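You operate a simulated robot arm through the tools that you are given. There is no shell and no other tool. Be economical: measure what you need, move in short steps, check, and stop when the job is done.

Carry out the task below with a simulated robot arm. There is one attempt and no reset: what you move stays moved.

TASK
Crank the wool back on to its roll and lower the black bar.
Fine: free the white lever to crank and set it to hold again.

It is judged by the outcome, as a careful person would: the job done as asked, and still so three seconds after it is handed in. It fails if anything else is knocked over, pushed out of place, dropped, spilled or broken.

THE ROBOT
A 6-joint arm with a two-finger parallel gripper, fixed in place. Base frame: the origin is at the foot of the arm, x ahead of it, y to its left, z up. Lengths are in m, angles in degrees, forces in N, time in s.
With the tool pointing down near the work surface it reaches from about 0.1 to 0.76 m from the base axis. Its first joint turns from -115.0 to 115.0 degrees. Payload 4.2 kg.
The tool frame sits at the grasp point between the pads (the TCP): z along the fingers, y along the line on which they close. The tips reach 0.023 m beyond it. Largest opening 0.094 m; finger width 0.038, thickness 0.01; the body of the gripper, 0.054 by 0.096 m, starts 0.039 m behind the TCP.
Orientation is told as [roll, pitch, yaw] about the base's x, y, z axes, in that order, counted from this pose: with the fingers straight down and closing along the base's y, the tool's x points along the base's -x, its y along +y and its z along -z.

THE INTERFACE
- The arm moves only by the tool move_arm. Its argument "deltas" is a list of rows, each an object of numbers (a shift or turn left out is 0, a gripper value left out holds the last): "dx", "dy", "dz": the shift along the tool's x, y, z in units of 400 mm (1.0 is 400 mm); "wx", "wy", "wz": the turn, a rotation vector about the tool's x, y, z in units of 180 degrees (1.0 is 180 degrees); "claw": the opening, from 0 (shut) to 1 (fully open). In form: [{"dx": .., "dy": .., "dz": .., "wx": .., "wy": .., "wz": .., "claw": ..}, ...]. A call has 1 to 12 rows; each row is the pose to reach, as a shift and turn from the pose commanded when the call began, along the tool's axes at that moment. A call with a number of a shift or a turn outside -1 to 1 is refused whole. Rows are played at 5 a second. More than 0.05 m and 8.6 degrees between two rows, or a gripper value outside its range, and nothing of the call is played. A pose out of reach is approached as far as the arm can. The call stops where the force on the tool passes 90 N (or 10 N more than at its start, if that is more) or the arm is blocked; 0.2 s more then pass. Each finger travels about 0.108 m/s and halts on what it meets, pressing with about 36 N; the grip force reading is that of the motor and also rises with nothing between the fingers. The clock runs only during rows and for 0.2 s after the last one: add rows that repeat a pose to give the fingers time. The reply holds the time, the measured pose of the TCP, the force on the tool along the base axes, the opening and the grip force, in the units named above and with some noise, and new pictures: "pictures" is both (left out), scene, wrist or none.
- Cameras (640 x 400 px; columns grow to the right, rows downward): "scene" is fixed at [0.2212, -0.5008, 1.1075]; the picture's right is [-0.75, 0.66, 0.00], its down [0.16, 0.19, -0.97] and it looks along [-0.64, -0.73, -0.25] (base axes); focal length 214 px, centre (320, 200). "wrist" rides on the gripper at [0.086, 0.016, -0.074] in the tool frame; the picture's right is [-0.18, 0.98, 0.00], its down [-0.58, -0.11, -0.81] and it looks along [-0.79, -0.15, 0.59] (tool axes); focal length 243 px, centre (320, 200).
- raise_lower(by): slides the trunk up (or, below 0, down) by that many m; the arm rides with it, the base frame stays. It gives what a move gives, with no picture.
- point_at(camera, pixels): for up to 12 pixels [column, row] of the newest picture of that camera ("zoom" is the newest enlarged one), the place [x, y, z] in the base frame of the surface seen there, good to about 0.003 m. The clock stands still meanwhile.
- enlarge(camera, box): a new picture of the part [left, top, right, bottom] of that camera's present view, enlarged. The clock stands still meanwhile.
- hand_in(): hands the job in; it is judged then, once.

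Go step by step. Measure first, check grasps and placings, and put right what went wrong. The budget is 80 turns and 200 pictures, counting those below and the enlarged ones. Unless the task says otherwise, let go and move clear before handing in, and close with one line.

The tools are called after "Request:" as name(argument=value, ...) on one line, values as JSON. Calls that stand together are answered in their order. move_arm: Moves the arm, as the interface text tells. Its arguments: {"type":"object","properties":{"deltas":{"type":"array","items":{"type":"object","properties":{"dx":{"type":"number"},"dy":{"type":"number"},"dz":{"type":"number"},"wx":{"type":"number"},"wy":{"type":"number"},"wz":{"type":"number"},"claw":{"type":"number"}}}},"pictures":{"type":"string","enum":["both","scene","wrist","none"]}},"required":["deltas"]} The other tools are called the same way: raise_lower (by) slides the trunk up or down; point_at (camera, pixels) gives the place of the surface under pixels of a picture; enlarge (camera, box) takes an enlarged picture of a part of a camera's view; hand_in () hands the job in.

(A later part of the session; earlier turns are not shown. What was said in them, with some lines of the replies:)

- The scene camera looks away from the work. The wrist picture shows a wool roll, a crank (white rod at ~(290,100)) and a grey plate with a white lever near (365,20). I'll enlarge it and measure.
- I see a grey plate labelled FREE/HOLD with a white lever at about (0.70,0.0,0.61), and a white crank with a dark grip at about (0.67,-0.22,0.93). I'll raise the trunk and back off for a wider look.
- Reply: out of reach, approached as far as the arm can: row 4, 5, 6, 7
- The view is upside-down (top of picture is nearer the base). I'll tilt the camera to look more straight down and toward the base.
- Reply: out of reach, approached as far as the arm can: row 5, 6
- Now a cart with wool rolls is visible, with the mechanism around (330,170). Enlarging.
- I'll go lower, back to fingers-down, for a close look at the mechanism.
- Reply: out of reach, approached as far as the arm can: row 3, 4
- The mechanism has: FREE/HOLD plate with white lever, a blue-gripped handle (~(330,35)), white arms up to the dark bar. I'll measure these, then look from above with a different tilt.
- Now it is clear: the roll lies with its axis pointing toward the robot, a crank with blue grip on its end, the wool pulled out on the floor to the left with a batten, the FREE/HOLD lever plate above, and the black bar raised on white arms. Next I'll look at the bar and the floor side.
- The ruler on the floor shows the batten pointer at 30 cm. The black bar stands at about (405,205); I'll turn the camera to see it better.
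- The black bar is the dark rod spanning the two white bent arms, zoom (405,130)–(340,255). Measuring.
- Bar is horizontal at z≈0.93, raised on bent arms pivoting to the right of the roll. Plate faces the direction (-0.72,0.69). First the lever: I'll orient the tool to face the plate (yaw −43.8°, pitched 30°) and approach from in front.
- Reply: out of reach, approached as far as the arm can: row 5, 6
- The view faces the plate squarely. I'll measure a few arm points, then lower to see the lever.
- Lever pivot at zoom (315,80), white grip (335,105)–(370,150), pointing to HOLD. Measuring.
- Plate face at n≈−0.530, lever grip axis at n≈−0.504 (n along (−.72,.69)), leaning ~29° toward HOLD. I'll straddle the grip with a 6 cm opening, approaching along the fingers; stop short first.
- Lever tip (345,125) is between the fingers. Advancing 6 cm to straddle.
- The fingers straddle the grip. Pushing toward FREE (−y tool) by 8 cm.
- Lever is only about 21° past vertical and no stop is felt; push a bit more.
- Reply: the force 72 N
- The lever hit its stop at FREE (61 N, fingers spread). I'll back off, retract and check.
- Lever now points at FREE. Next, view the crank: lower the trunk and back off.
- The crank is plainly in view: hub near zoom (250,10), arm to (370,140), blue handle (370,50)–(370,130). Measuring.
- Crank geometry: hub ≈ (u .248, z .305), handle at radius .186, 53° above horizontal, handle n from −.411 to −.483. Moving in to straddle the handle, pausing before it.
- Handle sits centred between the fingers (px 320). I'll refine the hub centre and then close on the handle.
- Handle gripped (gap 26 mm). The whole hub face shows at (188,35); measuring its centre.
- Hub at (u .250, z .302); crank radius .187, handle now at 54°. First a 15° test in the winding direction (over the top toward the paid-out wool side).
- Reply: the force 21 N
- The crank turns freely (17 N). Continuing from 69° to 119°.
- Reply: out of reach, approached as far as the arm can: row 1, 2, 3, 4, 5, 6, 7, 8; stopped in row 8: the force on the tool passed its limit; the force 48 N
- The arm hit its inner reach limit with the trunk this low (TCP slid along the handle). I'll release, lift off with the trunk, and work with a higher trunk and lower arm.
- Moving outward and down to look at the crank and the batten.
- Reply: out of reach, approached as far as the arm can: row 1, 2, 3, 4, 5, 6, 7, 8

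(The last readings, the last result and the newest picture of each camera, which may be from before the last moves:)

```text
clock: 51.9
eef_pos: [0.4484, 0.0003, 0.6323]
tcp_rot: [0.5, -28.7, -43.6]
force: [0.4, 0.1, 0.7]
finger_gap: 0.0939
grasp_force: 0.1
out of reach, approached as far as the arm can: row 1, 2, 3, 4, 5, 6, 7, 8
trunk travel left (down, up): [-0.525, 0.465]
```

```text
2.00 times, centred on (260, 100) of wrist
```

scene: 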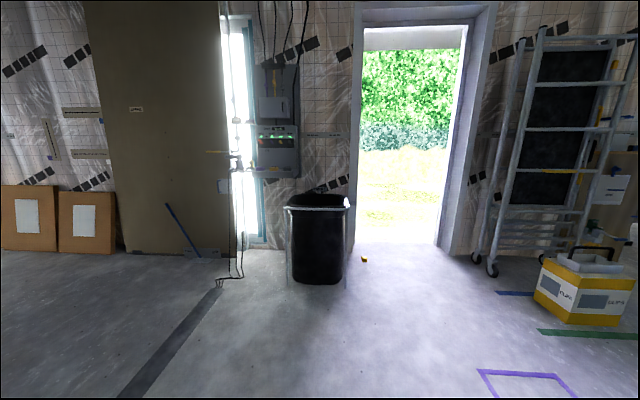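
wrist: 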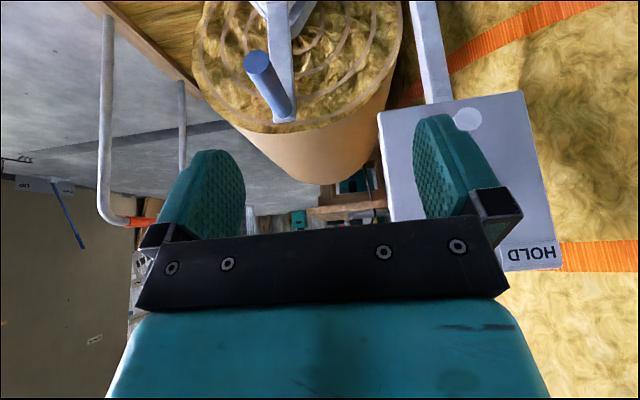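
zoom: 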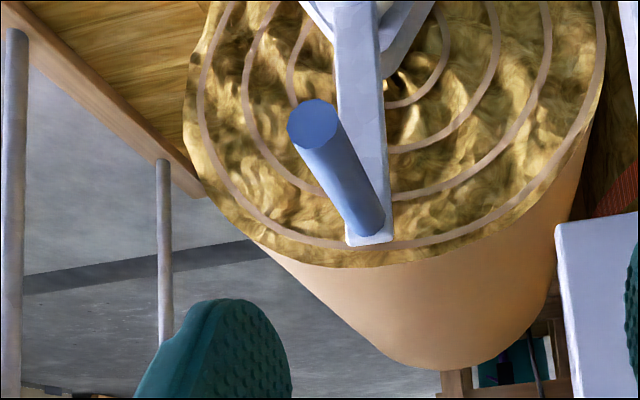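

Crank is now near top (~93°). Measuring handle and batten edge (zoom (100,95)–(200,190)).

Request:
point_at(camera="zoom", pixels=[[311, 123], [330, 155], [370, 215], [160, 145], [190, 178], [60, 60], [120, 70], [345, 60], [375, 240]])

```text
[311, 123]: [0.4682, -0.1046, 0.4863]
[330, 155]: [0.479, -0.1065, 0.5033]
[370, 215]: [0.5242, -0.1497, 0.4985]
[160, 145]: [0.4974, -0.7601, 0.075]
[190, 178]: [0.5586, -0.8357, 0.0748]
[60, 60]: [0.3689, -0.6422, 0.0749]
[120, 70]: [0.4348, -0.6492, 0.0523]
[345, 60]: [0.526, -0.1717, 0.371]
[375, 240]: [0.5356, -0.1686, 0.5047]
```

Handle is at exactly 90°. I'll raise the trunk 0.2 more and set the fingers straight down, which should give more inner reach.

Request:
raise_lower(by=0.2)

Request:
move_arm(deltas=[{"wy": 0.04}, {"wy": 0.08}, {"wy": 0.12}, {"wy": 0.159}, {"wy": 0.159}], pictures="wrist")

Request:
enlarge(camera="wrist", box=[100, 0, 420, 200])

```text
clock: 54.0
eef_pos: [0.4489, -0.0003, 0.8321]
tcp_rot: [0.5, -28.7, -43.7]
force: [0.0, -0.3, 0.4]
finger_gap: 0.0938
grasp_force: 0.0
trunk travel left (down, up): [-0.725, 0.265]
```

```text
clock: 55.2
eef_pos: [0.4482, -0.0003, 0.832]
tcp_rot: [0.5, 0.1, -43.5]
force: [-0.6, -0.1, 0.0]
finger_gap: 0.094
grasp_force: 0.0
out of reach, approached as far as the arm can: row 1, 2
trunk travel left (down, up): [-0.725, 0.265]
```

wrist: 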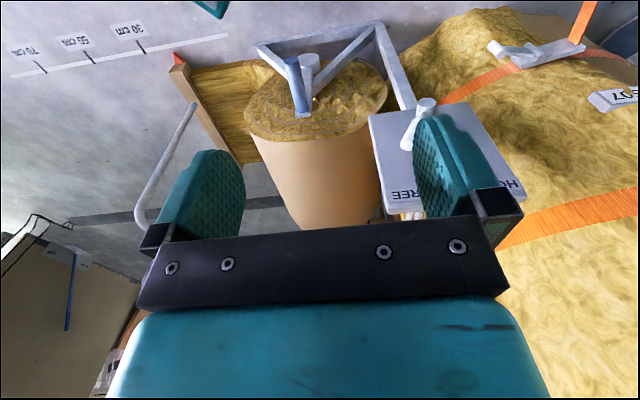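

```text
2.00 times, centred on (260, 100) of wrist
```

zoom: 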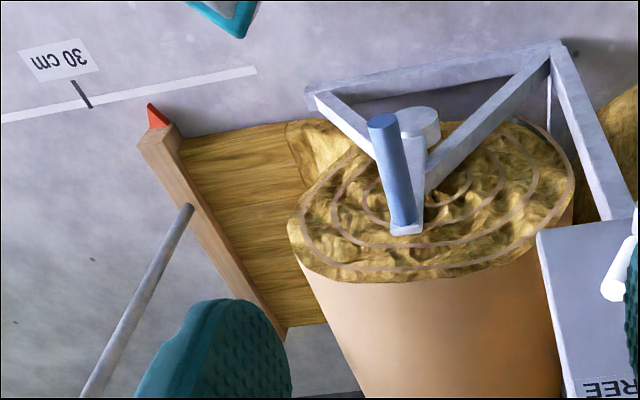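

The batten pointer has moved past 30 cm toward the roll. Measuring ruler, pointer and stand frame.

Request:
point_at(camera="zoom", pixels=[[85, 95], [153, 107], [257, 70], [170, 150], [275, 325], [420, 80], [315, 92], [550, 50], [340, 120], [384, 120], [408, 228], [185, 145]])

Request:
point_at(camera="wrist", pixels=[[42, 71], [90, 57], [142, 47], [225, 36], [310, 57]])

```text
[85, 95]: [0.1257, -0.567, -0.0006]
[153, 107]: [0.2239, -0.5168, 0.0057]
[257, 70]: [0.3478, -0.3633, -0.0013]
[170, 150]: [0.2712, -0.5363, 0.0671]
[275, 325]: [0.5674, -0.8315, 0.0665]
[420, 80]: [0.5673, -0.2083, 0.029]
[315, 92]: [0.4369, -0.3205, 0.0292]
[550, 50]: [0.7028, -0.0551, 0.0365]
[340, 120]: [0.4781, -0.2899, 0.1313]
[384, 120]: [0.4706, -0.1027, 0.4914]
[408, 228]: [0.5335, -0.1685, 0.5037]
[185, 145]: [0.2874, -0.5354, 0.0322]
```

```text
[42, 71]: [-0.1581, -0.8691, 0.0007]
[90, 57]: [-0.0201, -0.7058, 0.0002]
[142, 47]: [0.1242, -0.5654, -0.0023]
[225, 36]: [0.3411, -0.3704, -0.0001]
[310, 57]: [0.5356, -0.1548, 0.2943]
```

Ruler zero is at u=−.022; the pointer reads ≈19.6 cm, so ~68° more cranking is needed. Regripping the handle at 90°.

Request:
move_arm(deltas=[{"dx": -0.09, "dy": -0.05, "claw": 0.8}, {"dx": -0.18, "dy": -0.1}, {"dx": -0.278, "dy": -0.15}, {"dx": -0.278, "dy": -0.15, "dz": 0.12}, {"dx": -0.278, "dy": -0.15, "dz": 0.24}, {"dx": -0.278, "dy": -0.15, "dz": 0.36}, {"dx": -0.278, "dy": -0.15, "dz": 0.48}, {"dx": -0.278, "dy": -0.15, "dz": 0.6}, {"dx": -0.278, "dy": -0.15, "dz": 0.68}, {"dx": -0.278, "dy": -0.15, "dz": 0.68}], pictures="wrist")

```text
clock: 57.4
eef_pos: [0.4893, -0.1193, 0.5596]
tcp_rot: [0.5, 0.0, -43.5]
force: [0.1, 0.1, 0.1]
finger_gap: 0.0751
grasp_force: 0.1
trunk travel left (down, up): [-0.725, 0.265]
```

wrist: 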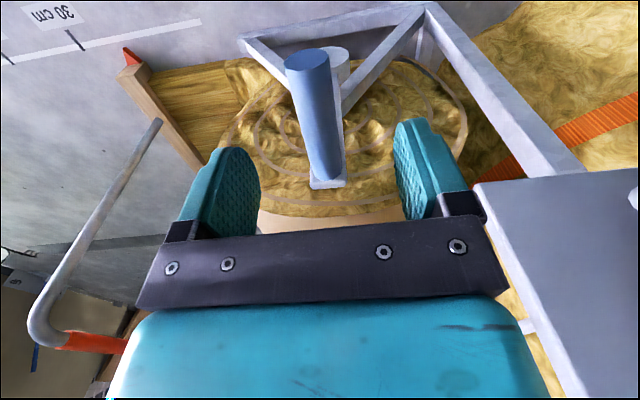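

Well aligned. Descend and grip.

Request:
move_arm(deltas=[{"dz": 0.06}, {"dz": 0.12}, {"dz": 0.172}, {"dz": 0.172, "claw": 0.1}, {"dz": 0.172, "claw": 0.1}, {"dz": 0.172, "claw": 0.1}, {"dz": 0.172, "claw": 0.1}], pictures="wrist")

```text
clock: 59.0
eef_pos: [0.49, -0.1193, 0.4922]
tcp_rot: [0.4, -0.2, -43.6]
force: [-2.5, -3.2, -6.0]
finger_gap: 0.0259
grasp_force: 44.8
trunk travel left (down, up): [-0.725, 0.265]
```

wrist: 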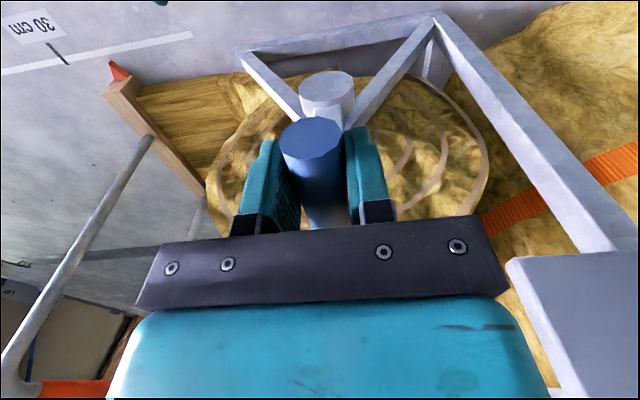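

Gripped. Cranking from 90° to 145°.

Request:
move_arm(deltas=[{"dy": -0.0407, "dz": 0.0018}, {"dy": -0.0812, "dz": 0.0071}, {"dy": -0.121, "dz": 0.0159}, {"dy": -0.1599, "dz": 0.0282}, {"dy": -0.1976, "dz": 0.0438}, {"dy": -0.2338, "dz": 0.0626}, {"dy": -0.2681, "dz": 0.0846}, {"dy": -0.3005, "dz": 0.1094}, {"dy": -0.3306, "dz": 0.1369}, {"dy": -0.3581, "dz": 0.167}, {"dy": -0.383, "dz": 0.1994}, {"dy": -0.383, "dz": 0.1994}], pictures="wrist")

```text
clock: 61.6
eef_pos: [0.3834, -0.2292, 0.4113]
tcp_rot: [0.3, 0.1, -43.5]
force: [-15.6, 8.6, 4.4]
finger_gap: 0.0263
grasp_force: 45.1
trunk travel left (down, up): [-0.725, 0.265]
```

wrist: 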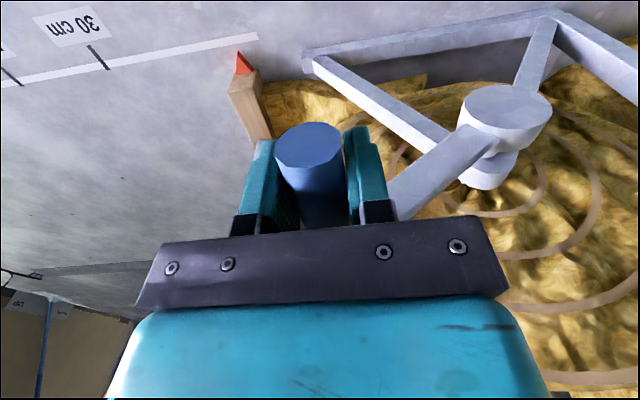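

Request:
point_at(camera="wrist", pixels=[[242, 58], [255, 37], [238, 72], [95, 55], [245, 90], [490, 110], [310, 145]])

Request:
enlarge(camera="wrist", box=[60, 0, 380, 200])

```text
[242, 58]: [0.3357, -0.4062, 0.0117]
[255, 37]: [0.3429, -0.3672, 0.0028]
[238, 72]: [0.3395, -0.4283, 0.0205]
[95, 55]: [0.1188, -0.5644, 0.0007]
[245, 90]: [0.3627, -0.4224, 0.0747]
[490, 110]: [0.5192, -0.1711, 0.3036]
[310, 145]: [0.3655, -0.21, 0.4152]
```

```text
2.00 times, centred on (220, 100) of wrist
```

zoom: 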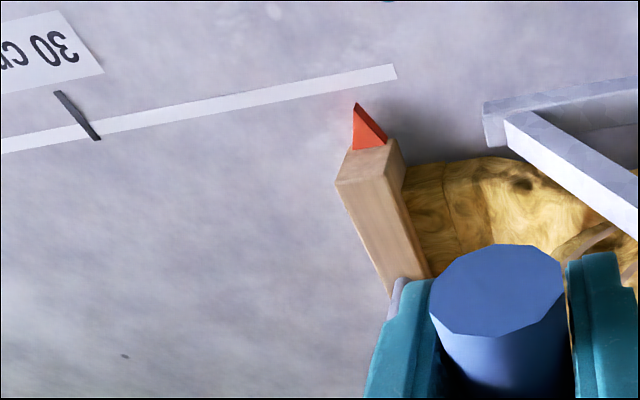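

Pointer reads ≈3.9 cm. Cranking ~14° more to bring it to zero.

Request:
move_arm(deltas=[{"dy": -0.011, "dz": 0.0172}, {"dy": -0.0219, "dz": 0.0344}, {"dy": -0.0313, "dz": 0.0525}, {"dy": -0.0407, "dz": 0.0706}, {"dy": -0.0475, "dz": 0.0856}, {"dy": -0.0535, "dz": 0.1006}, {"dy": -0.0535, "dz": 0.1006}], pictures="wrist")

Request:
enlarge(camera="wrist", box=[60, 0, 380, 200])

```text
clock: 63.2
eef_pos: [0.3679, -0.2458, 0.3688]
tcp_rot: [0.1, 0.1, -43.5]
force: [-39.0, -9.2, 14.2]
finger_gap: 0.0262
grasp_force: 45.2
trunk travel left (down, up): [-0.725, 0.265]
```

wrist: 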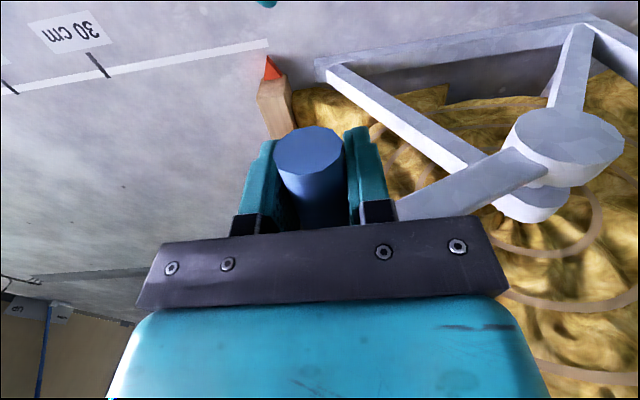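

```text
2.00 times, centred on (220, 100) of wrist
```

zoom: 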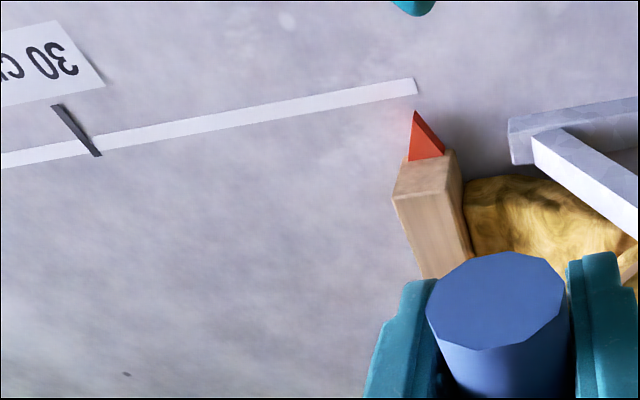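

Request:
point_at(camera="zoom", pixels=[[418, 140], [415, 88], [425, 155], [390, 88], [520, 135]])

Request:
point_at(camera="wrist", pixels=[[565, 140], [310, 150]])

```text
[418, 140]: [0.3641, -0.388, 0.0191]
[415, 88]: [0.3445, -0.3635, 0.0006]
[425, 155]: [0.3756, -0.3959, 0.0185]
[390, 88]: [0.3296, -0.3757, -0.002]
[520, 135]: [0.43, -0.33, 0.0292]
```

```text
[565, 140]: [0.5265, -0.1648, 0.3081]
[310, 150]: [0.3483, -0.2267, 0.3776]
```

Pointer reads ≈0.6 cm. One more small nudge of ~2.5°.

Request:
move_arm(deltas=[{"dy": 0.003, "dz": 0.011}, {"dy": 0.003, "dz": 0.022}, {"dy": 0.003, "dz": 0.022}], pictures="wrist")

Request:
enlarge(camera="wrist", box=[60, 0, 380, 200])

```text
clock: 64.0
eef_pos: [0.3667, -0.2473, 0.3604]
tcp_rot: [-1.0, 0.1, -43.4]
force: [-70.1, -38.3, 28.6]
finger_gap: 0.0266
grasp_force: 45.1
trunk travel left (down, up): [-0.725, 0.265]
```

wrist: 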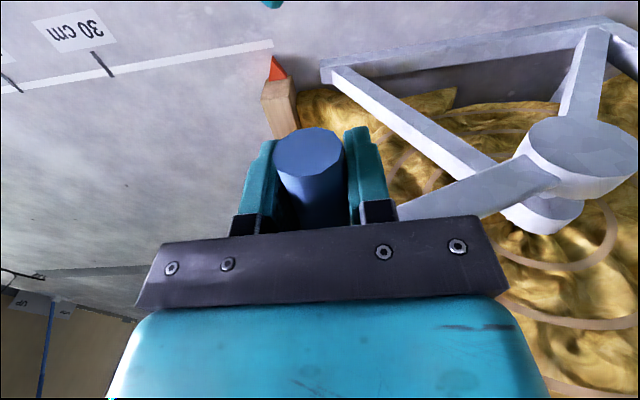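

```text
2.00 times, centred on (220, 100) of wrist
```

zoom: 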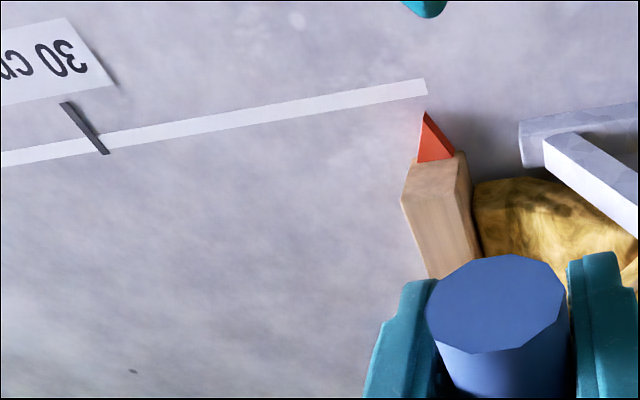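

Force 80 N is mostly radial (toward −u), so I'll relieve it by shifting slightly −u and read again.

Request:
move_arm(deltas=[{"dy": -0.005}, {"dy": -0.01}, {"dy": -0.01}], pictures="none")

```text
clock: 64.8
eef_pos: [0.3671, -0.2478, 0.3598]
tcp_rot: [-0.2, 0.0, -43.4]
force: [-47.2, -12.0, 10.3]
finger_gap: 0.0265
grasp_force: 45.0
trunk travel left (down, up): [-0.725, 0.265]
```

Request:
move_arm(deltas=[{"dy": -0.008, "dx": 0.002}, {"dy": -0.012, "dx": 0.004}, {"dy": -0.012, "dx": 0.004}], pictures="none")

```text
clock: 65.6
eef_pos: [0.3661, -0.249, 0.3602]
tcp_rot: [0.8, -0.1, -43.4]
force: [5.1, 25.5, -10.4]
finger_gap: 0.0264
grasp_force: 44.9
trunk travel left (down, up): [-0.725, 0.265]
```

Load relieved. Release the handle and lift clear, then check nothing unwinds.

Request:
move_arm(deltas=[{"claw": 0.9}, {"claw": 0.9}, {"claw": 0.9}, {"dz": -0.1}, {"dz": -0.2}, {"dz": -0.3}, {"dz": -0.4}, {"dz": -0.5}, {"dz": -0.6}, {"dz": -0.7}, {"dz": -0.8}, {"dz": -0.8}], pictures="wrist")

Request:
enlarge(camera="wrist", box=[160, 0, 480, 200])

```text
clock: 68.2
eef_pos: [0.3643, -0.2513, 0.6798]
tcp_rot: [0.4, -0.1, -43.5]
force: [0.1, 0.7, 0.1]
finger_gap: 0.0844
grasp_force: 0.0
trunk travel left (down, up): [-0.725, 0.265]
```

wrist: 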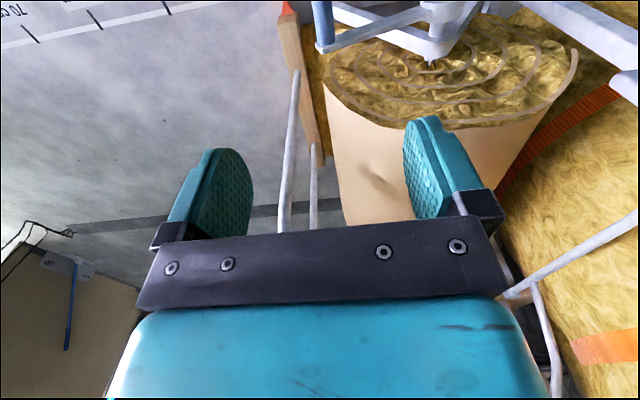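

```text
2.00 times, centred on (320, 100) of wrist
```

zoom: 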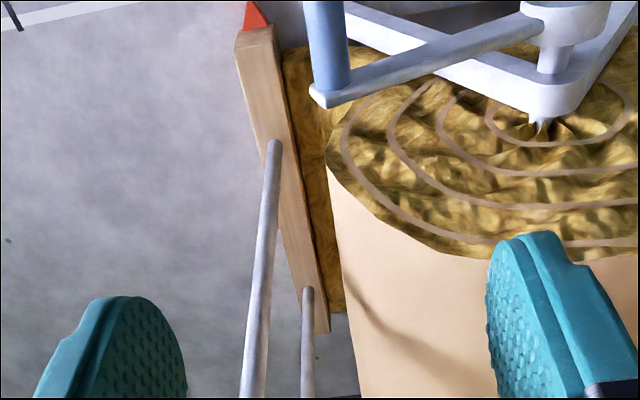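

The batten stays against the roll. Measuring batten position and then moving to the lever to set HOLD.

Request:
point_at(camera="zoom", pixels=[[255, 15], [262, 60], [335, 55], [330, 95], [310, 180]])

Request:
raise_lower(by=0.15)

```text
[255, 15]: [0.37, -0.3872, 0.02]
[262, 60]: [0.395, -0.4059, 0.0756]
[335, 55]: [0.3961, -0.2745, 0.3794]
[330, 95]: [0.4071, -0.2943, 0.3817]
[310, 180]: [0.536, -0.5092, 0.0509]
```

```text
clock: 70.0
eef_pos: [0.3656, -0.2515, 0.8312]
tcp_rot: [0.3, -0.1, -43.5]
force: [-0.1, -0.6, -0.2]
finger_gap: 0.0845
grasp_force: 0.2
trunk travel left (down, up): [-0.875, 0.115]
```

Pointer reads ≈0.1 cm: wool fully wound. Now move to the lever, fingers pitched 30°, narrowed to 6 cm.

Request:
move_arm(deltas=[{"dx": 0.033, "dy": 0.098, "wy": -0.0185}, {"dx": 0.067, "dy": 0.196, "wy": -0.037}, {"dx": 0.1, "dy": 0.294, "wy": -0.0555}, {"dx": 0.133, "dy": 0.392, "wy": -0.074}, {"dx": 0.167, "dy": 0.49, "wy": -0.0925}, {"dx": 0.2, "dy": 0.588, "wy": -0.111}, {"dx": 0.233, "dy": 0.686, "wy": -0.1295}, {"dx": 0.267, "dy": 0.784, "wy": -0.148}, {"dx": 0.3, "dy": 0.8825, "wy": -0.167}, {"dx": 0.3, "dy": 0.8825, "wy": -0.167, "claw": 0.64}], pictures="wrist")

```text
clock: 72.2
eef_pos: [0.5203, 0.0879, 0.8317]
tcp_rot: [0.5, -30.2, -43.7]
force: [0.9, -0.7, 0.0]
finger_gap: 0.0603
grasp_force: 0.1
trunk travel left (down, up): [-0.875, 0.115]
```

wrist: 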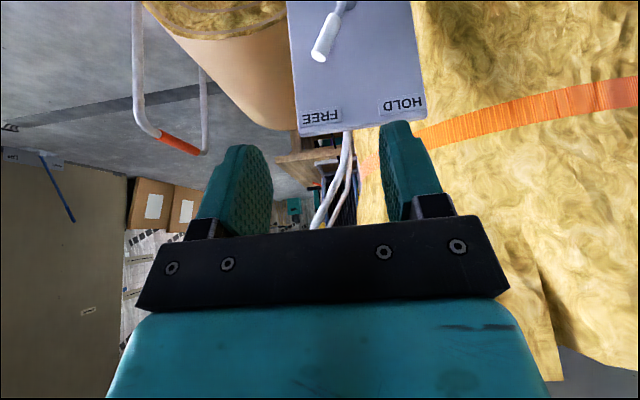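

Lever (px 325,35) lines up between the fingers. Moving in to straddle it.

Request:
point_at(camera="wrist", pixels=[[319, 54], [328, 35], [336, 15]])

Request:
move_arm(deltas=[{"dx": -0.055, "dz": 0.06}, {"dx": -0.11, "dz": 0.12}, {"dx": -0.11, "dz": 0.24}, {"dx": -0.11, "dz": 0.36}, {"dx": -0.11, "dz": 0.46}, {"dx": -0.11, "dz": 0.52}, {"dx": -0.11, "dz": 0.52}], pictures="wrist")

```text
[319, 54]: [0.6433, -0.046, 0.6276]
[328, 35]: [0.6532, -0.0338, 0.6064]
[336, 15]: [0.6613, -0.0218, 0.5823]
```

```text
clock: 73.8
eef_pos: [0.6257, -0.0098, 0.6763]
tcp_rot: [0.5, -30.2, -43.7]
force: [0.4, -0.9, -0.7]
finger_gap: 0.0602
grasp_force: 0.1
trunk travel left (down, up): [-0.875, 0.115]
```

wrist: 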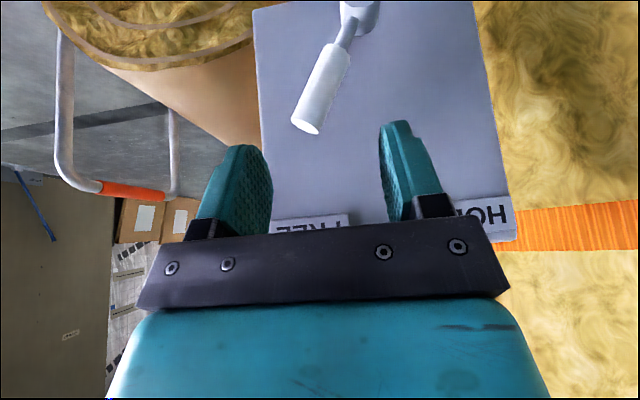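

Request:
move_arm(deltas=[{"dz": 0.05}, {"dz": 0.1}, {"dz": 0.16}, {"dz": 0.16, "dy": 0.04}, {"dz": 0.16, "dy": 0.08}, {"dz": 0.16, "dy": 0.12}, {"dz": 0.16, "dy": 0.16}, {"dz": 0.16, "dy": 0.2}, {"dz": 0.16, "dy": 0.225}, {"dz": 0.16, "dy": 0.225}], pictures="wrist")

```text
clock: 76.0
eef_pos: [0.6913, 0.0241, 0.639]
tcp_rot: [0.5, -30.2, -43.7]
force: [0.6, 0.0, 1.2]
finger_gap: 0.0604
grasp_force: 0.0
out of reach, approached as far as the arm can: row 6, 7, 8, 9, 10
trunk travel left (down, up): [-0.875, 0.115]
```

wrist: 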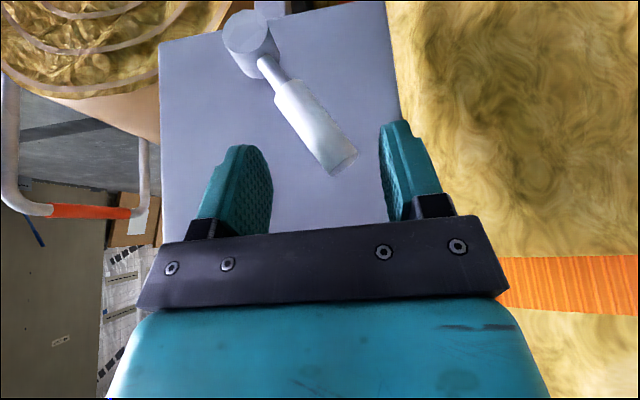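

The lever has snapped to HOLD (pivot (250,40) → tip (345,165), the same lean as at the start). Retracting.

Request:
move_arm(deltas=[{"dz": -0.1}, {"dz": -0.2}, {"dz": -0.3}, {"dz": -0.4}, {"dz": -0.5}, {"dz": -0.5, "dx": 0.1}, {"dz": -0.5, "dx": 0.1}], pictures="wrist")

Request:
enlarge(camera="wrist", box=[200, 0, 460, 160])

```text
clock: 77.6
eef_pos: [0.5912, 0.116, 0.7906]
tcp_rot: [0.5, -30.2, -43.8]
force: [-1.0, -0.8, 0.0]
finger_gap: 0.0604
grasp_force: 0.2
trunk travel left (down, up): [-0.875, 0.115]
```

wrist: 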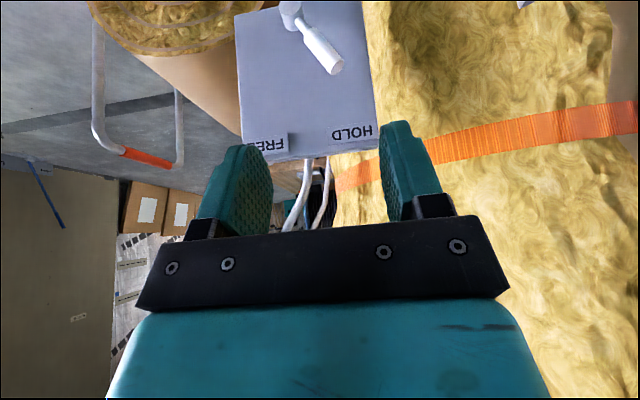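

```text
2.46 times, centred on (330, 80) of wrist
```

zoom: 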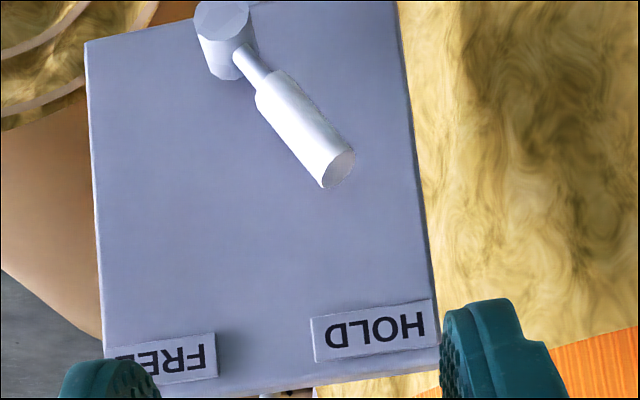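

Lever is at HOLD. Now the black bar (u .308, z .93). I'll rise in front of it with fingers wide to look at its arms and pivot.

Request:
move_arm(deltas=[{"dx": -0.0605, "dy": -0.0572, "dz": -0.0588, "claw": 1}, {"dx": -0.121, "dy": -0.1144, "dz": -0.1175}, {"dx": -0.1815, "dy": -0.1716, "dz": -0.1763}, {"dx": -0.242, "dy": -0.2288, "dz": -0.235}, {"dx": -0.3025, "dy": -0.286, "dz": -0.2938}, {"dx": -0.363, "dy": -0.3432, "dz": -0.3525}, {"dx": -0.4235, "dy": -0.4004, "dz": -0.4113}, {"dx": -0.484, "dy": -0.4575, "dz": -0.47}, {"dx": -0.484, "dy": -0.4575, "dz": -0.47}], pictures="none")

Request:
move_arm(deltas=[{"wy": 0.045}, {"wy": 0.09}, {"wy": 0.135}, {"wy": 0.135}], pictures="wrist")

Request:
enlarge(camera="wrist", box=[160, 0, 480, 240])

```text
clock: 79.6
eef_pos: [0.5259, -0.0621, 1.0465]
tcp_rot: [0.4, -30.1, -43.7]
force: [0.2, -0.3, -0.3]
finger_gap: 0.094
grasp_force: 0.2
out of reach, approached as far as the arm can: row 8, 9
trunk travel left (down, up): [-0.875, 0.115]
```

```text
clock: 80.6
eef_pos: [0.5263, -0.0632, 1.0463]
tcp_rot: [0.5, -5.8, -43.5]
force: [-0.3, -0.8, 0.2]
finger_gap: 0.094
grasp_force: 0.2
trunk travel left (down, up): [-0.875, 0.115]
```

wrist: 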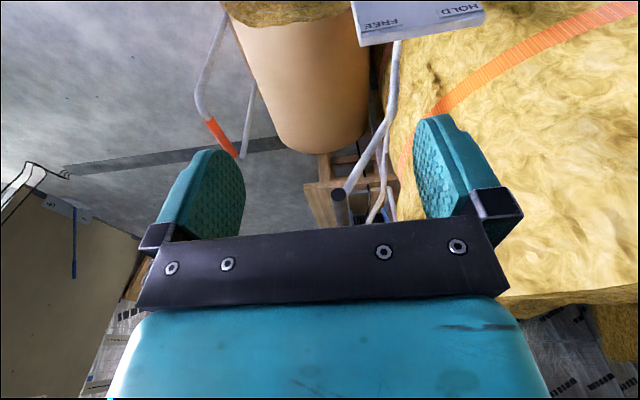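

```text
1.67 times, centred on (320, 120) of wrist
```

zoom: 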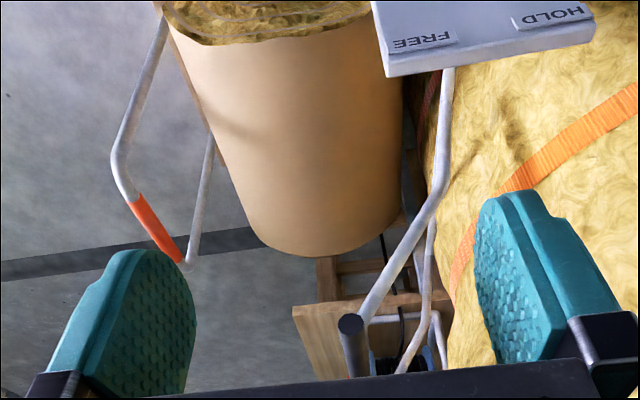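

Bar end face at zoom (350,325), front arm bends at (437,200). Measuring arm points to estimate its pivot.

Request:
point_at(camera="zoom", pixels=[[350, 325], [356, 355], [372, 305], [395, 270], [418, 232], [432, 203], [440, 175], [444, 140], [446, 110], [449, 75], [428, 250], [432, 225]])

Request:
point_at(camera="zoom", pixels=[[410, 355], [425, 290], [318, 240], [260, 120], [230, 130], [340, 60]])

```text
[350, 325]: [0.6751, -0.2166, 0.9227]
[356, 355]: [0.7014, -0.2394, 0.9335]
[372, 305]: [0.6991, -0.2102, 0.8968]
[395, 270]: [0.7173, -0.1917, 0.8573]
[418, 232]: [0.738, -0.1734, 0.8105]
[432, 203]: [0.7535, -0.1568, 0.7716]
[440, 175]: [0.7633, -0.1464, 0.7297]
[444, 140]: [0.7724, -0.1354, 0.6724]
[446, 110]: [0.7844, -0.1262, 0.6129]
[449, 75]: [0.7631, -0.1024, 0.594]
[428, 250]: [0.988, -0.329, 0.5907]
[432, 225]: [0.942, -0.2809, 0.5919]
```

```text
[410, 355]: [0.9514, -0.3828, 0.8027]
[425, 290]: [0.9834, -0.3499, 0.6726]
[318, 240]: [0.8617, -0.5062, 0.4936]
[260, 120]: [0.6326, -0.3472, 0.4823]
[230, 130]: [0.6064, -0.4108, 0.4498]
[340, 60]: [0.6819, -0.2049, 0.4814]
```

A horizontal pivot shaft shows at u≈.45, z≈.58; the bar swings at radius ≈.37 and should land on the roll near (u .11, z .45). I'll straddle the bar end with a 7 cm gap and nudge it toward −u to see how it behaves.

Request:
move_arm(deltas=[{"wy": -0.045, "claw": 0.75}, {"wy": -0.09}, {"wy": -0.135}, {"wy": -0.135}], pictures="none")

Request:
move_arm(deltas=[{"dx": -0.115, "dy": -0.006}, {"dx": -0.23, "dy": -0.012}, {"dx": -0.347, "dy": -0.019}, {"dx": -0.347, "dy": -0.019, "dz": 0.11}, {"dx": -0.347, "dy": -0.019, "dz": 0.22}, {"dx": -0.347, "dy": -0.019, "dz": 0.33}, {"dx": -0.347, "dy": -0.019, "dz": 0.4}, {"dx": -0.347, "dy": -0.019, "dz": 0.4}], pictures="wrist")

```text
clock: 81.6
eef_pos: [0.5274, -0.0633, 1.0465]
tcp_rot: [0.5, -30.3, -43.7]
force: [0.0, -1.0, 0.8]
finger_gap: 0.0705
grasp_force: 0.1
trunk travel left (down, up): [-0.875, 0.115]
```

```text
clock: 83.4
eef_pos: [0.6677, -0.2054, 0.9794]
tcp_rot: [0.5, -30.2, -43.7]
force: [-0.2, 0.5, 0.6]
finger_gap: 0.0705
grasp_force: 0.0
trunk travel left (down, up): [-0.875, 0.115]
```

wrist: 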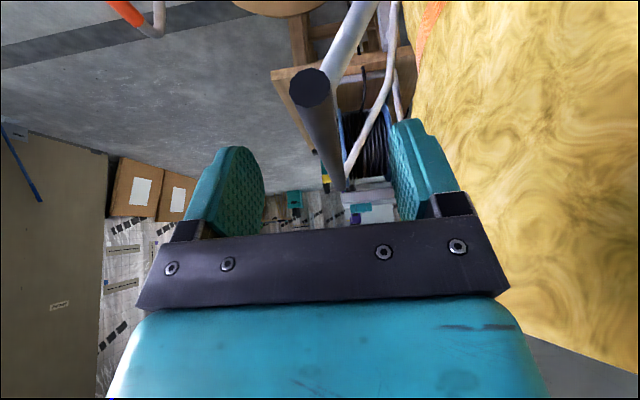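

Bar end (312,90) lies between the fingers. Advance 5 cm and nudge 5 cm toward −u.

Request:
move_arm(deltas=[{"dz": 0.06}, {"dz": 0.115}, {"dz": 0.115}, {"dz": 0.12, "dy": -0.03}, {"dz": 0.13, "dy": -0.06, "dx": 0.005}, {"dz": 0.14, "dy": -0.09, "dx": 0.012}, {"dz": 0.15, "dy": -0.12, "dx": 0.02}, {"dz": 0.15, "dy": -0.12, "dx": 0.02}], pictures="wrist")

Request:
point_at(camera="wrist", pixels=[[312, 150], [320, 160], [360, 60]])

```text
clock: 85.2
eef_pos: [0.6523, -0.2567, 0.9218]
tcp_rot: [0.6, -30.1, -43.7]
force: [-0.9, 0.2, 0.3]
finger_gap: 0.0708
grasp_force: 0.1
trunk travel left (down, up): [-0.875, 0.115]
```

wrist: 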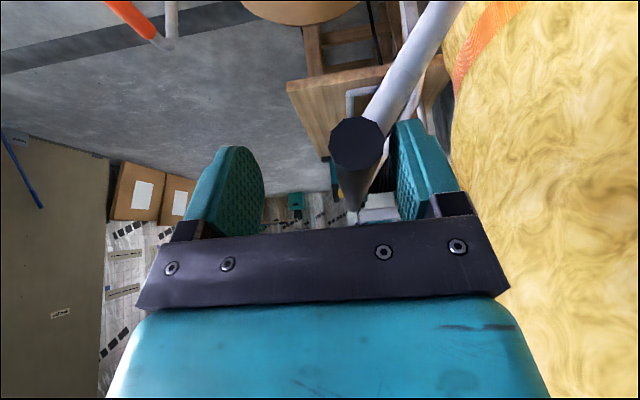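

```text
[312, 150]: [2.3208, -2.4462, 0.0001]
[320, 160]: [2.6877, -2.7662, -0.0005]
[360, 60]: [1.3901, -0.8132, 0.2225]
```

Contact is about to start. Following the arc by ~20°.

Request:
move_arm(deltas=[{"dy": -0.04, "dx": 0.003, "dz": 0.005}, {"dy": -0.079, "dx": 0.006, "dz": 0.011}, {"dy": -0.115, "dx": 0.018, "dz": 0.032}, {"dy": -0.15, "dx": 0.03, "dz": 0.052}, {"dy": -0.186, "dx": 0.0425, "dz": 0.0736}, {"dy": -0.186, "dx": 0.0425, "dz": 0.0736}], pictures="wrist")

```text
clock: 86.6
eef_pos: [0.6004, -0.3102, 0.887]
tcp_rot: [0.5, -30.2, -43.6]
force: [-0.1, -0.8, -0.1]
finger_gap: 0.0706
grasp_force: 0.1
trunk travel left (down, up): [-0.875, 0.115]
```

wrist: 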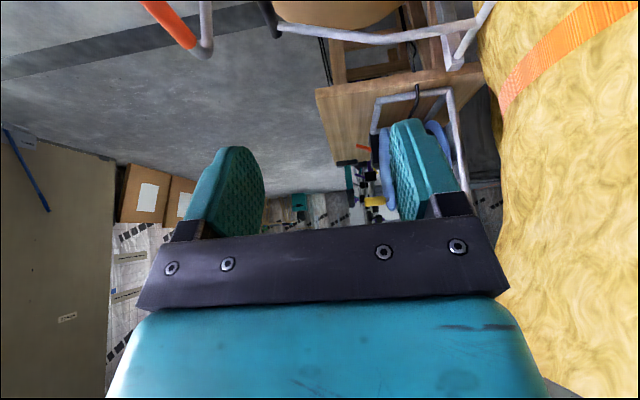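

The bar tipped past its balance and swung down on its own arms — it now shows near (270,15). Checking where it rests.

Request:
point_at(camera="wrist", pixels=[[272, 25], [266, 8], [300, 30], [380, 38], [450, 28], [475, 30], [360, 10]])

Request:
move_arm(deltas=[{"dz": -0.1}, {"dz": -0.2}, {"dz": -0.3}, {"dz": -0.3, "wy": 0.045}, {"dz": -0.3, "wy": 0.09}, {"dz": -0.3, "wy": 0.135}, {"dz": -0.3, "wy": 0.165}, {"dz": -0.3, "wy": 0.165}], pictures="wrist")

Request:
enlarge(camera="wrist", box=[160, 0, 480, 240])

```text
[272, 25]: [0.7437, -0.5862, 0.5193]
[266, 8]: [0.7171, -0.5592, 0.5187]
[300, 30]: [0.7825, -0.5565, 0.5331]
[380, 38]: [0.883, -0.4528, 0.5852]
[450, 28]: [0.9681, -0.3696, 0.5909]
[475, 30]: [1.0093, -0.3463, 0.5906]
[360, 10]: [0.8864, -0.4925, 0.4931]
```

```text
clock: 88.4
eef_pos: [0.556, -0.2692, 0.9906]
tcp_rot: [0.4, -0.4, -43.5]
force: [0.0, 0.1, -0.9]
finger_gap: 0.0706
grasp_force: 0.0
trunk travel left (down, up): [-0.875, 0.115]
```

wrist: 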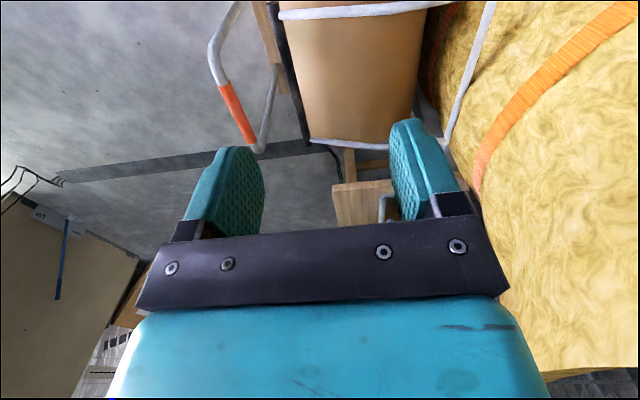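

```text
1.67 times, centred on (320, 120) of wrist
```

zoom: 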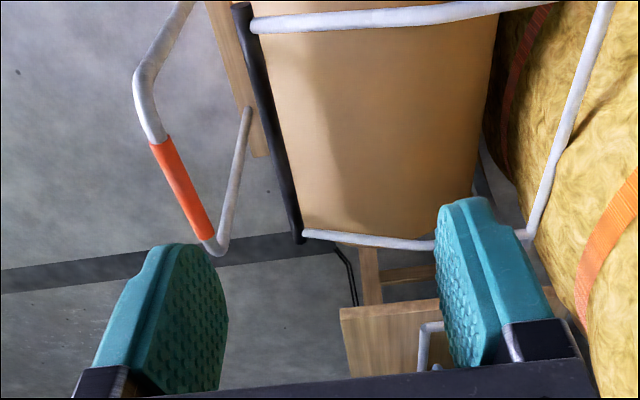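

Measuring the bar and arms now that time has passed.

Request:
point_at(camera="zoom", pixels=[[240, 10], [262, 90], [285, 175], [297, 230], [300, 22], [360, 18], [450, 12], [380, 238], [330, 100], [420, 50]])

```text
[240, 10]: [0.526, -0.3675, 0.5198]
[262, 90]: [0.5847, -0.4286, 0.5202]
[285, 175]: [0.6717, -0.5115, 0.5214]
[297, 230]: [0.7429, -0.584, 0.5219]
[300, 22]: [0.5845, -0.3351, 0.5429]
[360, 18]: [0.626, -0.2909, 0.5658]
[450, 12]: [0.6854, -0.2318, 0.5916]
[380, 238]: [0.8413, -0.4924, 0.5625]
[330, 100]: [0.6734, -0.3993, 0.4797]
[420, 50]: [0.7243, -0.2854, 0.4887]
```

The bar rests at z≈.51, about 5 cm above the roll surface; that may be its stop or just hinge friction. I'll press it gently from above with closed fingers.

Request:
move_arm(deltas=[{"dx": -0.07, "dy": -0.06, "claw": 0}, {"dx": -0.135, "dy": -0.12}, {"dx": -0.2, "dy": -0.18}, {"dx": -0.2685, "dy": -0.234}, {"dx": -0.2685, "dy": -0.234, "dz": 0.12}, {"dx": -0.2685, "dy": -0.234, "dz": 0.24}, {"dx": -0.2685, "dy": -0.234, "dz": 0.36}, {"dx": -0.2685, "dy": -0.234, "dz": 0.48}, {"dx": -0.2685, "dy": -0.234, "dz": 0.6}, {"dx": -0.2685, "dy": -0.234, "dz": 0.72}, {"dx": -0.2685, "dy": -0.234, "dz": 0.84}, {"dx": -0.2685, "dy": -0.234, "dz": 0.84}], pictures="wrist")

```text
clock: 91.0
eef_pos: [0.5744, -0.4095, 0.656]
tcp_rot: [0.3, -0.5, -43.4]
force: [-0.9, -0.7, -0.3]
finger_gap: 0.0
grasp_force: 36.1
trunk travel left (down, up): [-0.875, 0.115]
```

wrist: 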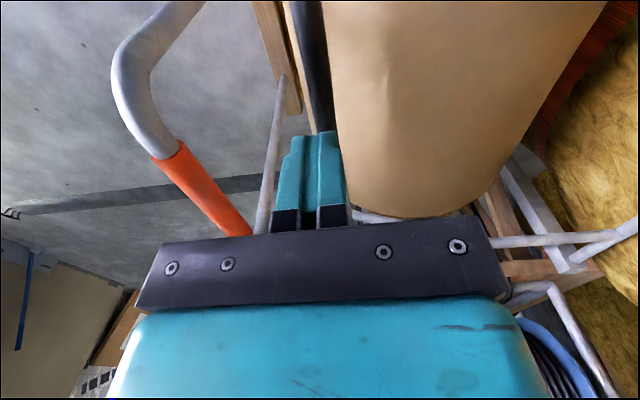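

Aligned over the bar. Descend to contact and press lightly.

Request:
move_arm(deltas=[{"dz": 0.1}, {"dz": 0.2}, {"dz": 0.26}, {"dz": 0.28}, {"dz": 0.29}, {"dz": 0.3}, {"dz": 0.3}], pictures="wrist")

```text
clock: 92.6
eef_pos: [0.5453, -0.3832, 0.5911]
tcp_rot: [0.4, -0.4, -43.5]
force: [0.8, -0.5, -0.3]
finger_gap: 0.0
grasp_force: 35.6
out of reach, approached as far as the arm can: row 1, 2, 3, 4, 5, 6, 7
trunk travel left (down, up): [-0.875, 0.115]
```

wrist: 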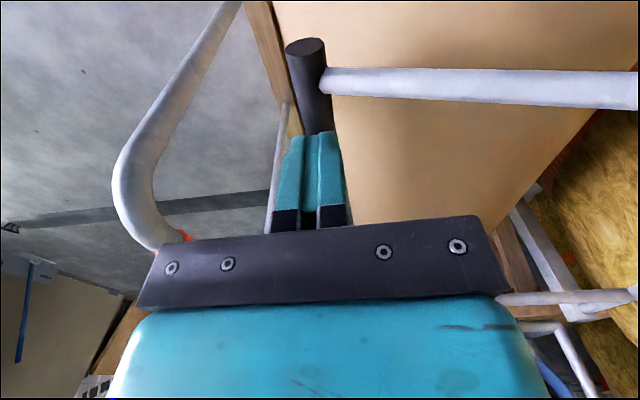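

Reach limited with the trunk this high. I'll lift the arm 0.28 m, drop the trunk 0.3 m, and press from there.

Request:
move_arm(deltas=[{"dz": 0.1}, {"dz": 0}, {"dz": -0.1}, {"dz": -0.2}, {"dz": -0.3}, {"dz": -0.4}, {"dz": -0.5}, {"dz": -0.6}, {"dz": -0.7}, {"dz": -0.7}], pictures="none")

```text
clock: 94.8
eef_pos: [0.5435, -0.3832, 0.8731]
tcp_rot: [0.4, -0.4, -43.5]
force: [0.2, -0.1, -0.2]
finger_gap: 0.0
grasp_force: 36.4
out of reach, approached as far as the arm can: row 1
trunk travel left (down, up): [-0.875, 0.115]
```

Request:
raise_lower(by=-0.25)

Request:
move_arm(deltas=[{"dx": -0.045}, {"dx": -0.09}, {"dx": -0.09, "dz": 0.07}, {"dx": -0.09, "dz": 0.14}, {"dx": -0.09, "dz": 0.18}, {"dx": -0.09, "dz": 0.19}, {"dx": -0.09, "dz": 0.2}, {"dx": -0.09, "dz": 0.21}, {"dx": -0.09, "dz": 0.21}], pictures="wrist")

```text
clock: 97.4
eef_pos: [0.545, -0.3828, 0.6221]
tcp_rot: [0.4, -0.5, -43.5]
force: [-0.4, -0.3, -0.3]
finger_gap: 0.0
grasp_force: 35.6
trunk travel left (down, up): [-0.625, 0.365]
```

```text
clock: 99.4
eef_pos: [0.5712, -0.4079, 0.5434]
tcp_rot: [0.5, -0.6, -43.5]
force: [-17.1, 17.8, 82.2]
finger_gap: 0.0
grasp_force: 35.6
trunk travel left (down, up): [-0.625, 0.365]
```

wrist: 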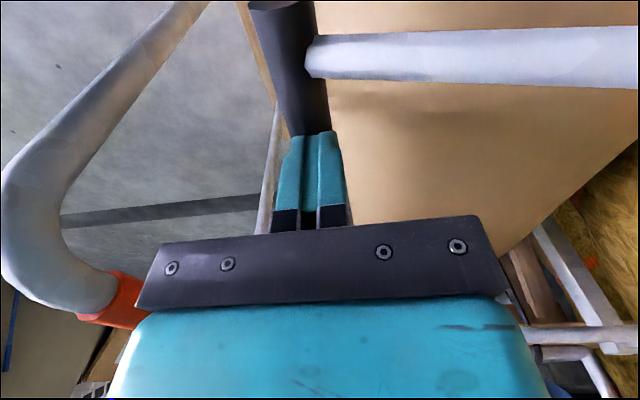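

At 82 N the bar did not budge (tip at z .520), so it is at its lower stop. Back off and do a final check of everything.

Request:
move_arm(deltas=[{"dz": -0.1}, {"dz": -0.2}, {"dz": -0.3}, {"dz": -0.4}, {"dz": -0.5}, {"dz": -0.5, "dx": 0.12}, {"dz": -0.5, "dx": 0.24}, {"dz": -0.5, "dx": 0.36}, {"dz": -0.5, "dx": 0.45}, {"dz": -0.5, "dx": 0.45}], pictures="none")

Request:
raise_lower(by=0.3)

Request:
move_arm(deltas=[{"dy": 0.1}, {"dy": 0.2}, {"dy": 0.3}, {"dy": 0.3}], pictures="both")

Request:
enlarge(camera="wrist", box=[160, 0, 480, 240])

```text
clock: 101.6
eef_pos: [0.4373, -0.2844, 0.7374]
tcp_rot: [0.4, -0.4, -43.5]
force: [-0.7, 0.8, 0.0]
finger_gap: 0.0
grasp_force: 36.3
trunk travel left (down, up): [-0.625, 0.365]
```

```text
clock: 104.6
eef_pos: [0.437, -0.2867, 1.0377]
tcp_rot: [0.5, -0.5, -43.4]
force: [0.7, -0.3, 0.8]
finger_gap: 0.0
grasp_force: 35.8
trunk travel left (down, up): [-0.925, 0.065]
```

```text
clock: 105.6
eef_pos: [0.5196, -0.1965, 1.0388]
tcp_rot: [0.4, -0.4, -43.5]
force: [0.1, 0.5, -0.8]
finger_gap: 0.0001
grasp_force: 36.5
trunk travel left (down, up): [-0.925, 0.065]
```

scene: 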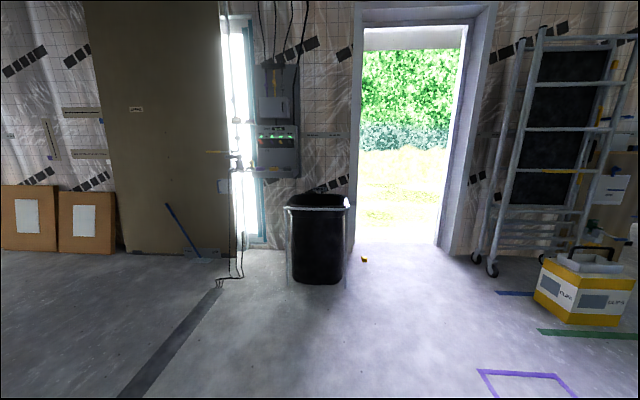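
wrist: 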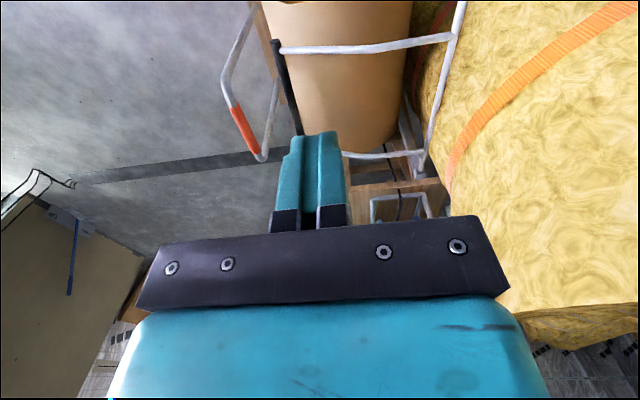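

```text
1.67 times, centred on (320, 120) of wrist
```

zoom: 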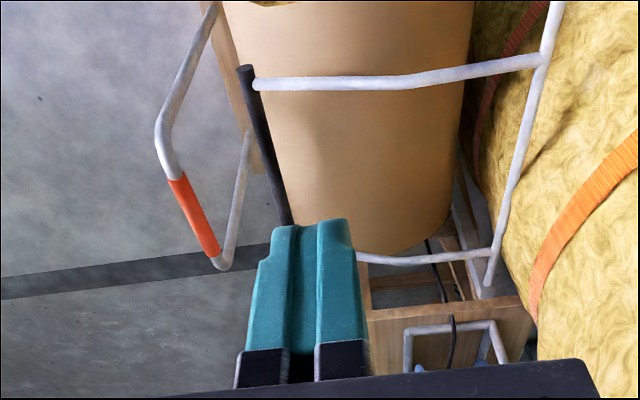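

Bar is down. One last look at lever, crank and pointer from above.

Request:
move_arm(deltas=[{"dx": 0.1, "wy": 0.03}, {"dx": 0.15, "wy": 0.06}, {"dx": 0.2, "wy": 0.1}, {"dx": 0.2, "wy": 0.14}, {"dx": 0.2, "wy": 0.14}], pictures="wrist")

Request:
enlarge(camera="wrist", box=[160, 0, 480, 240])

```text
clock: 106.8
eef_pos: [0.4612, -0.1427, 1.0378]
tcp_rot: [0.5, 24.8, -43.3]
force: [0.5, 0.0, 0.0]
finger_gap: 0.0
grasp_force: 36.4
trunk travel left (down, up): [-0.925, 0.065]
```

wrist: 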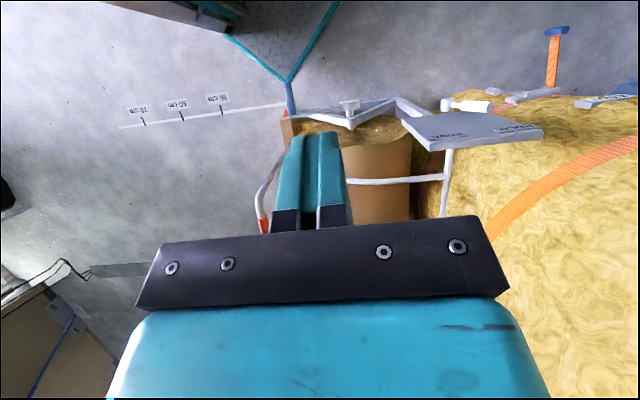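

```text
1.67 times, centred on (320, 120) of wrist
```

zoom: 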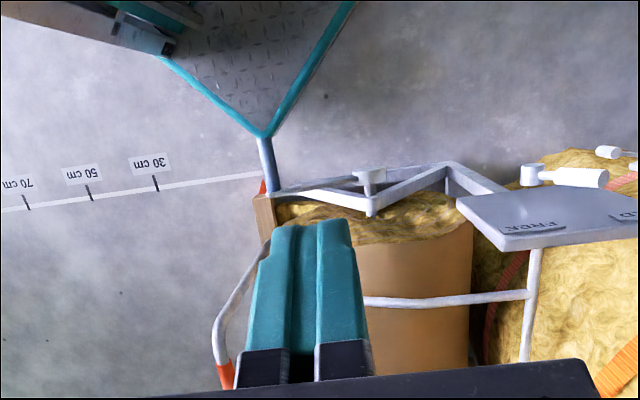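

The pointer sits at the ruler's zero end, the lever points to HOLD, the bar is down on its stop, and the arm is clear. Handing in.

Request:
hand_in()

```text
The job is handed in.
```

I cranked the wool fully back onto its roll (the pointer reads about 0.1 cm), set the white lever back to HOLD, and lowered the black bar to its bottom stop. The bar swung down by itself once it passed its balance point. At its stop it sits about 5 cm above the roll, and pressing with about 80 N did not move it further.
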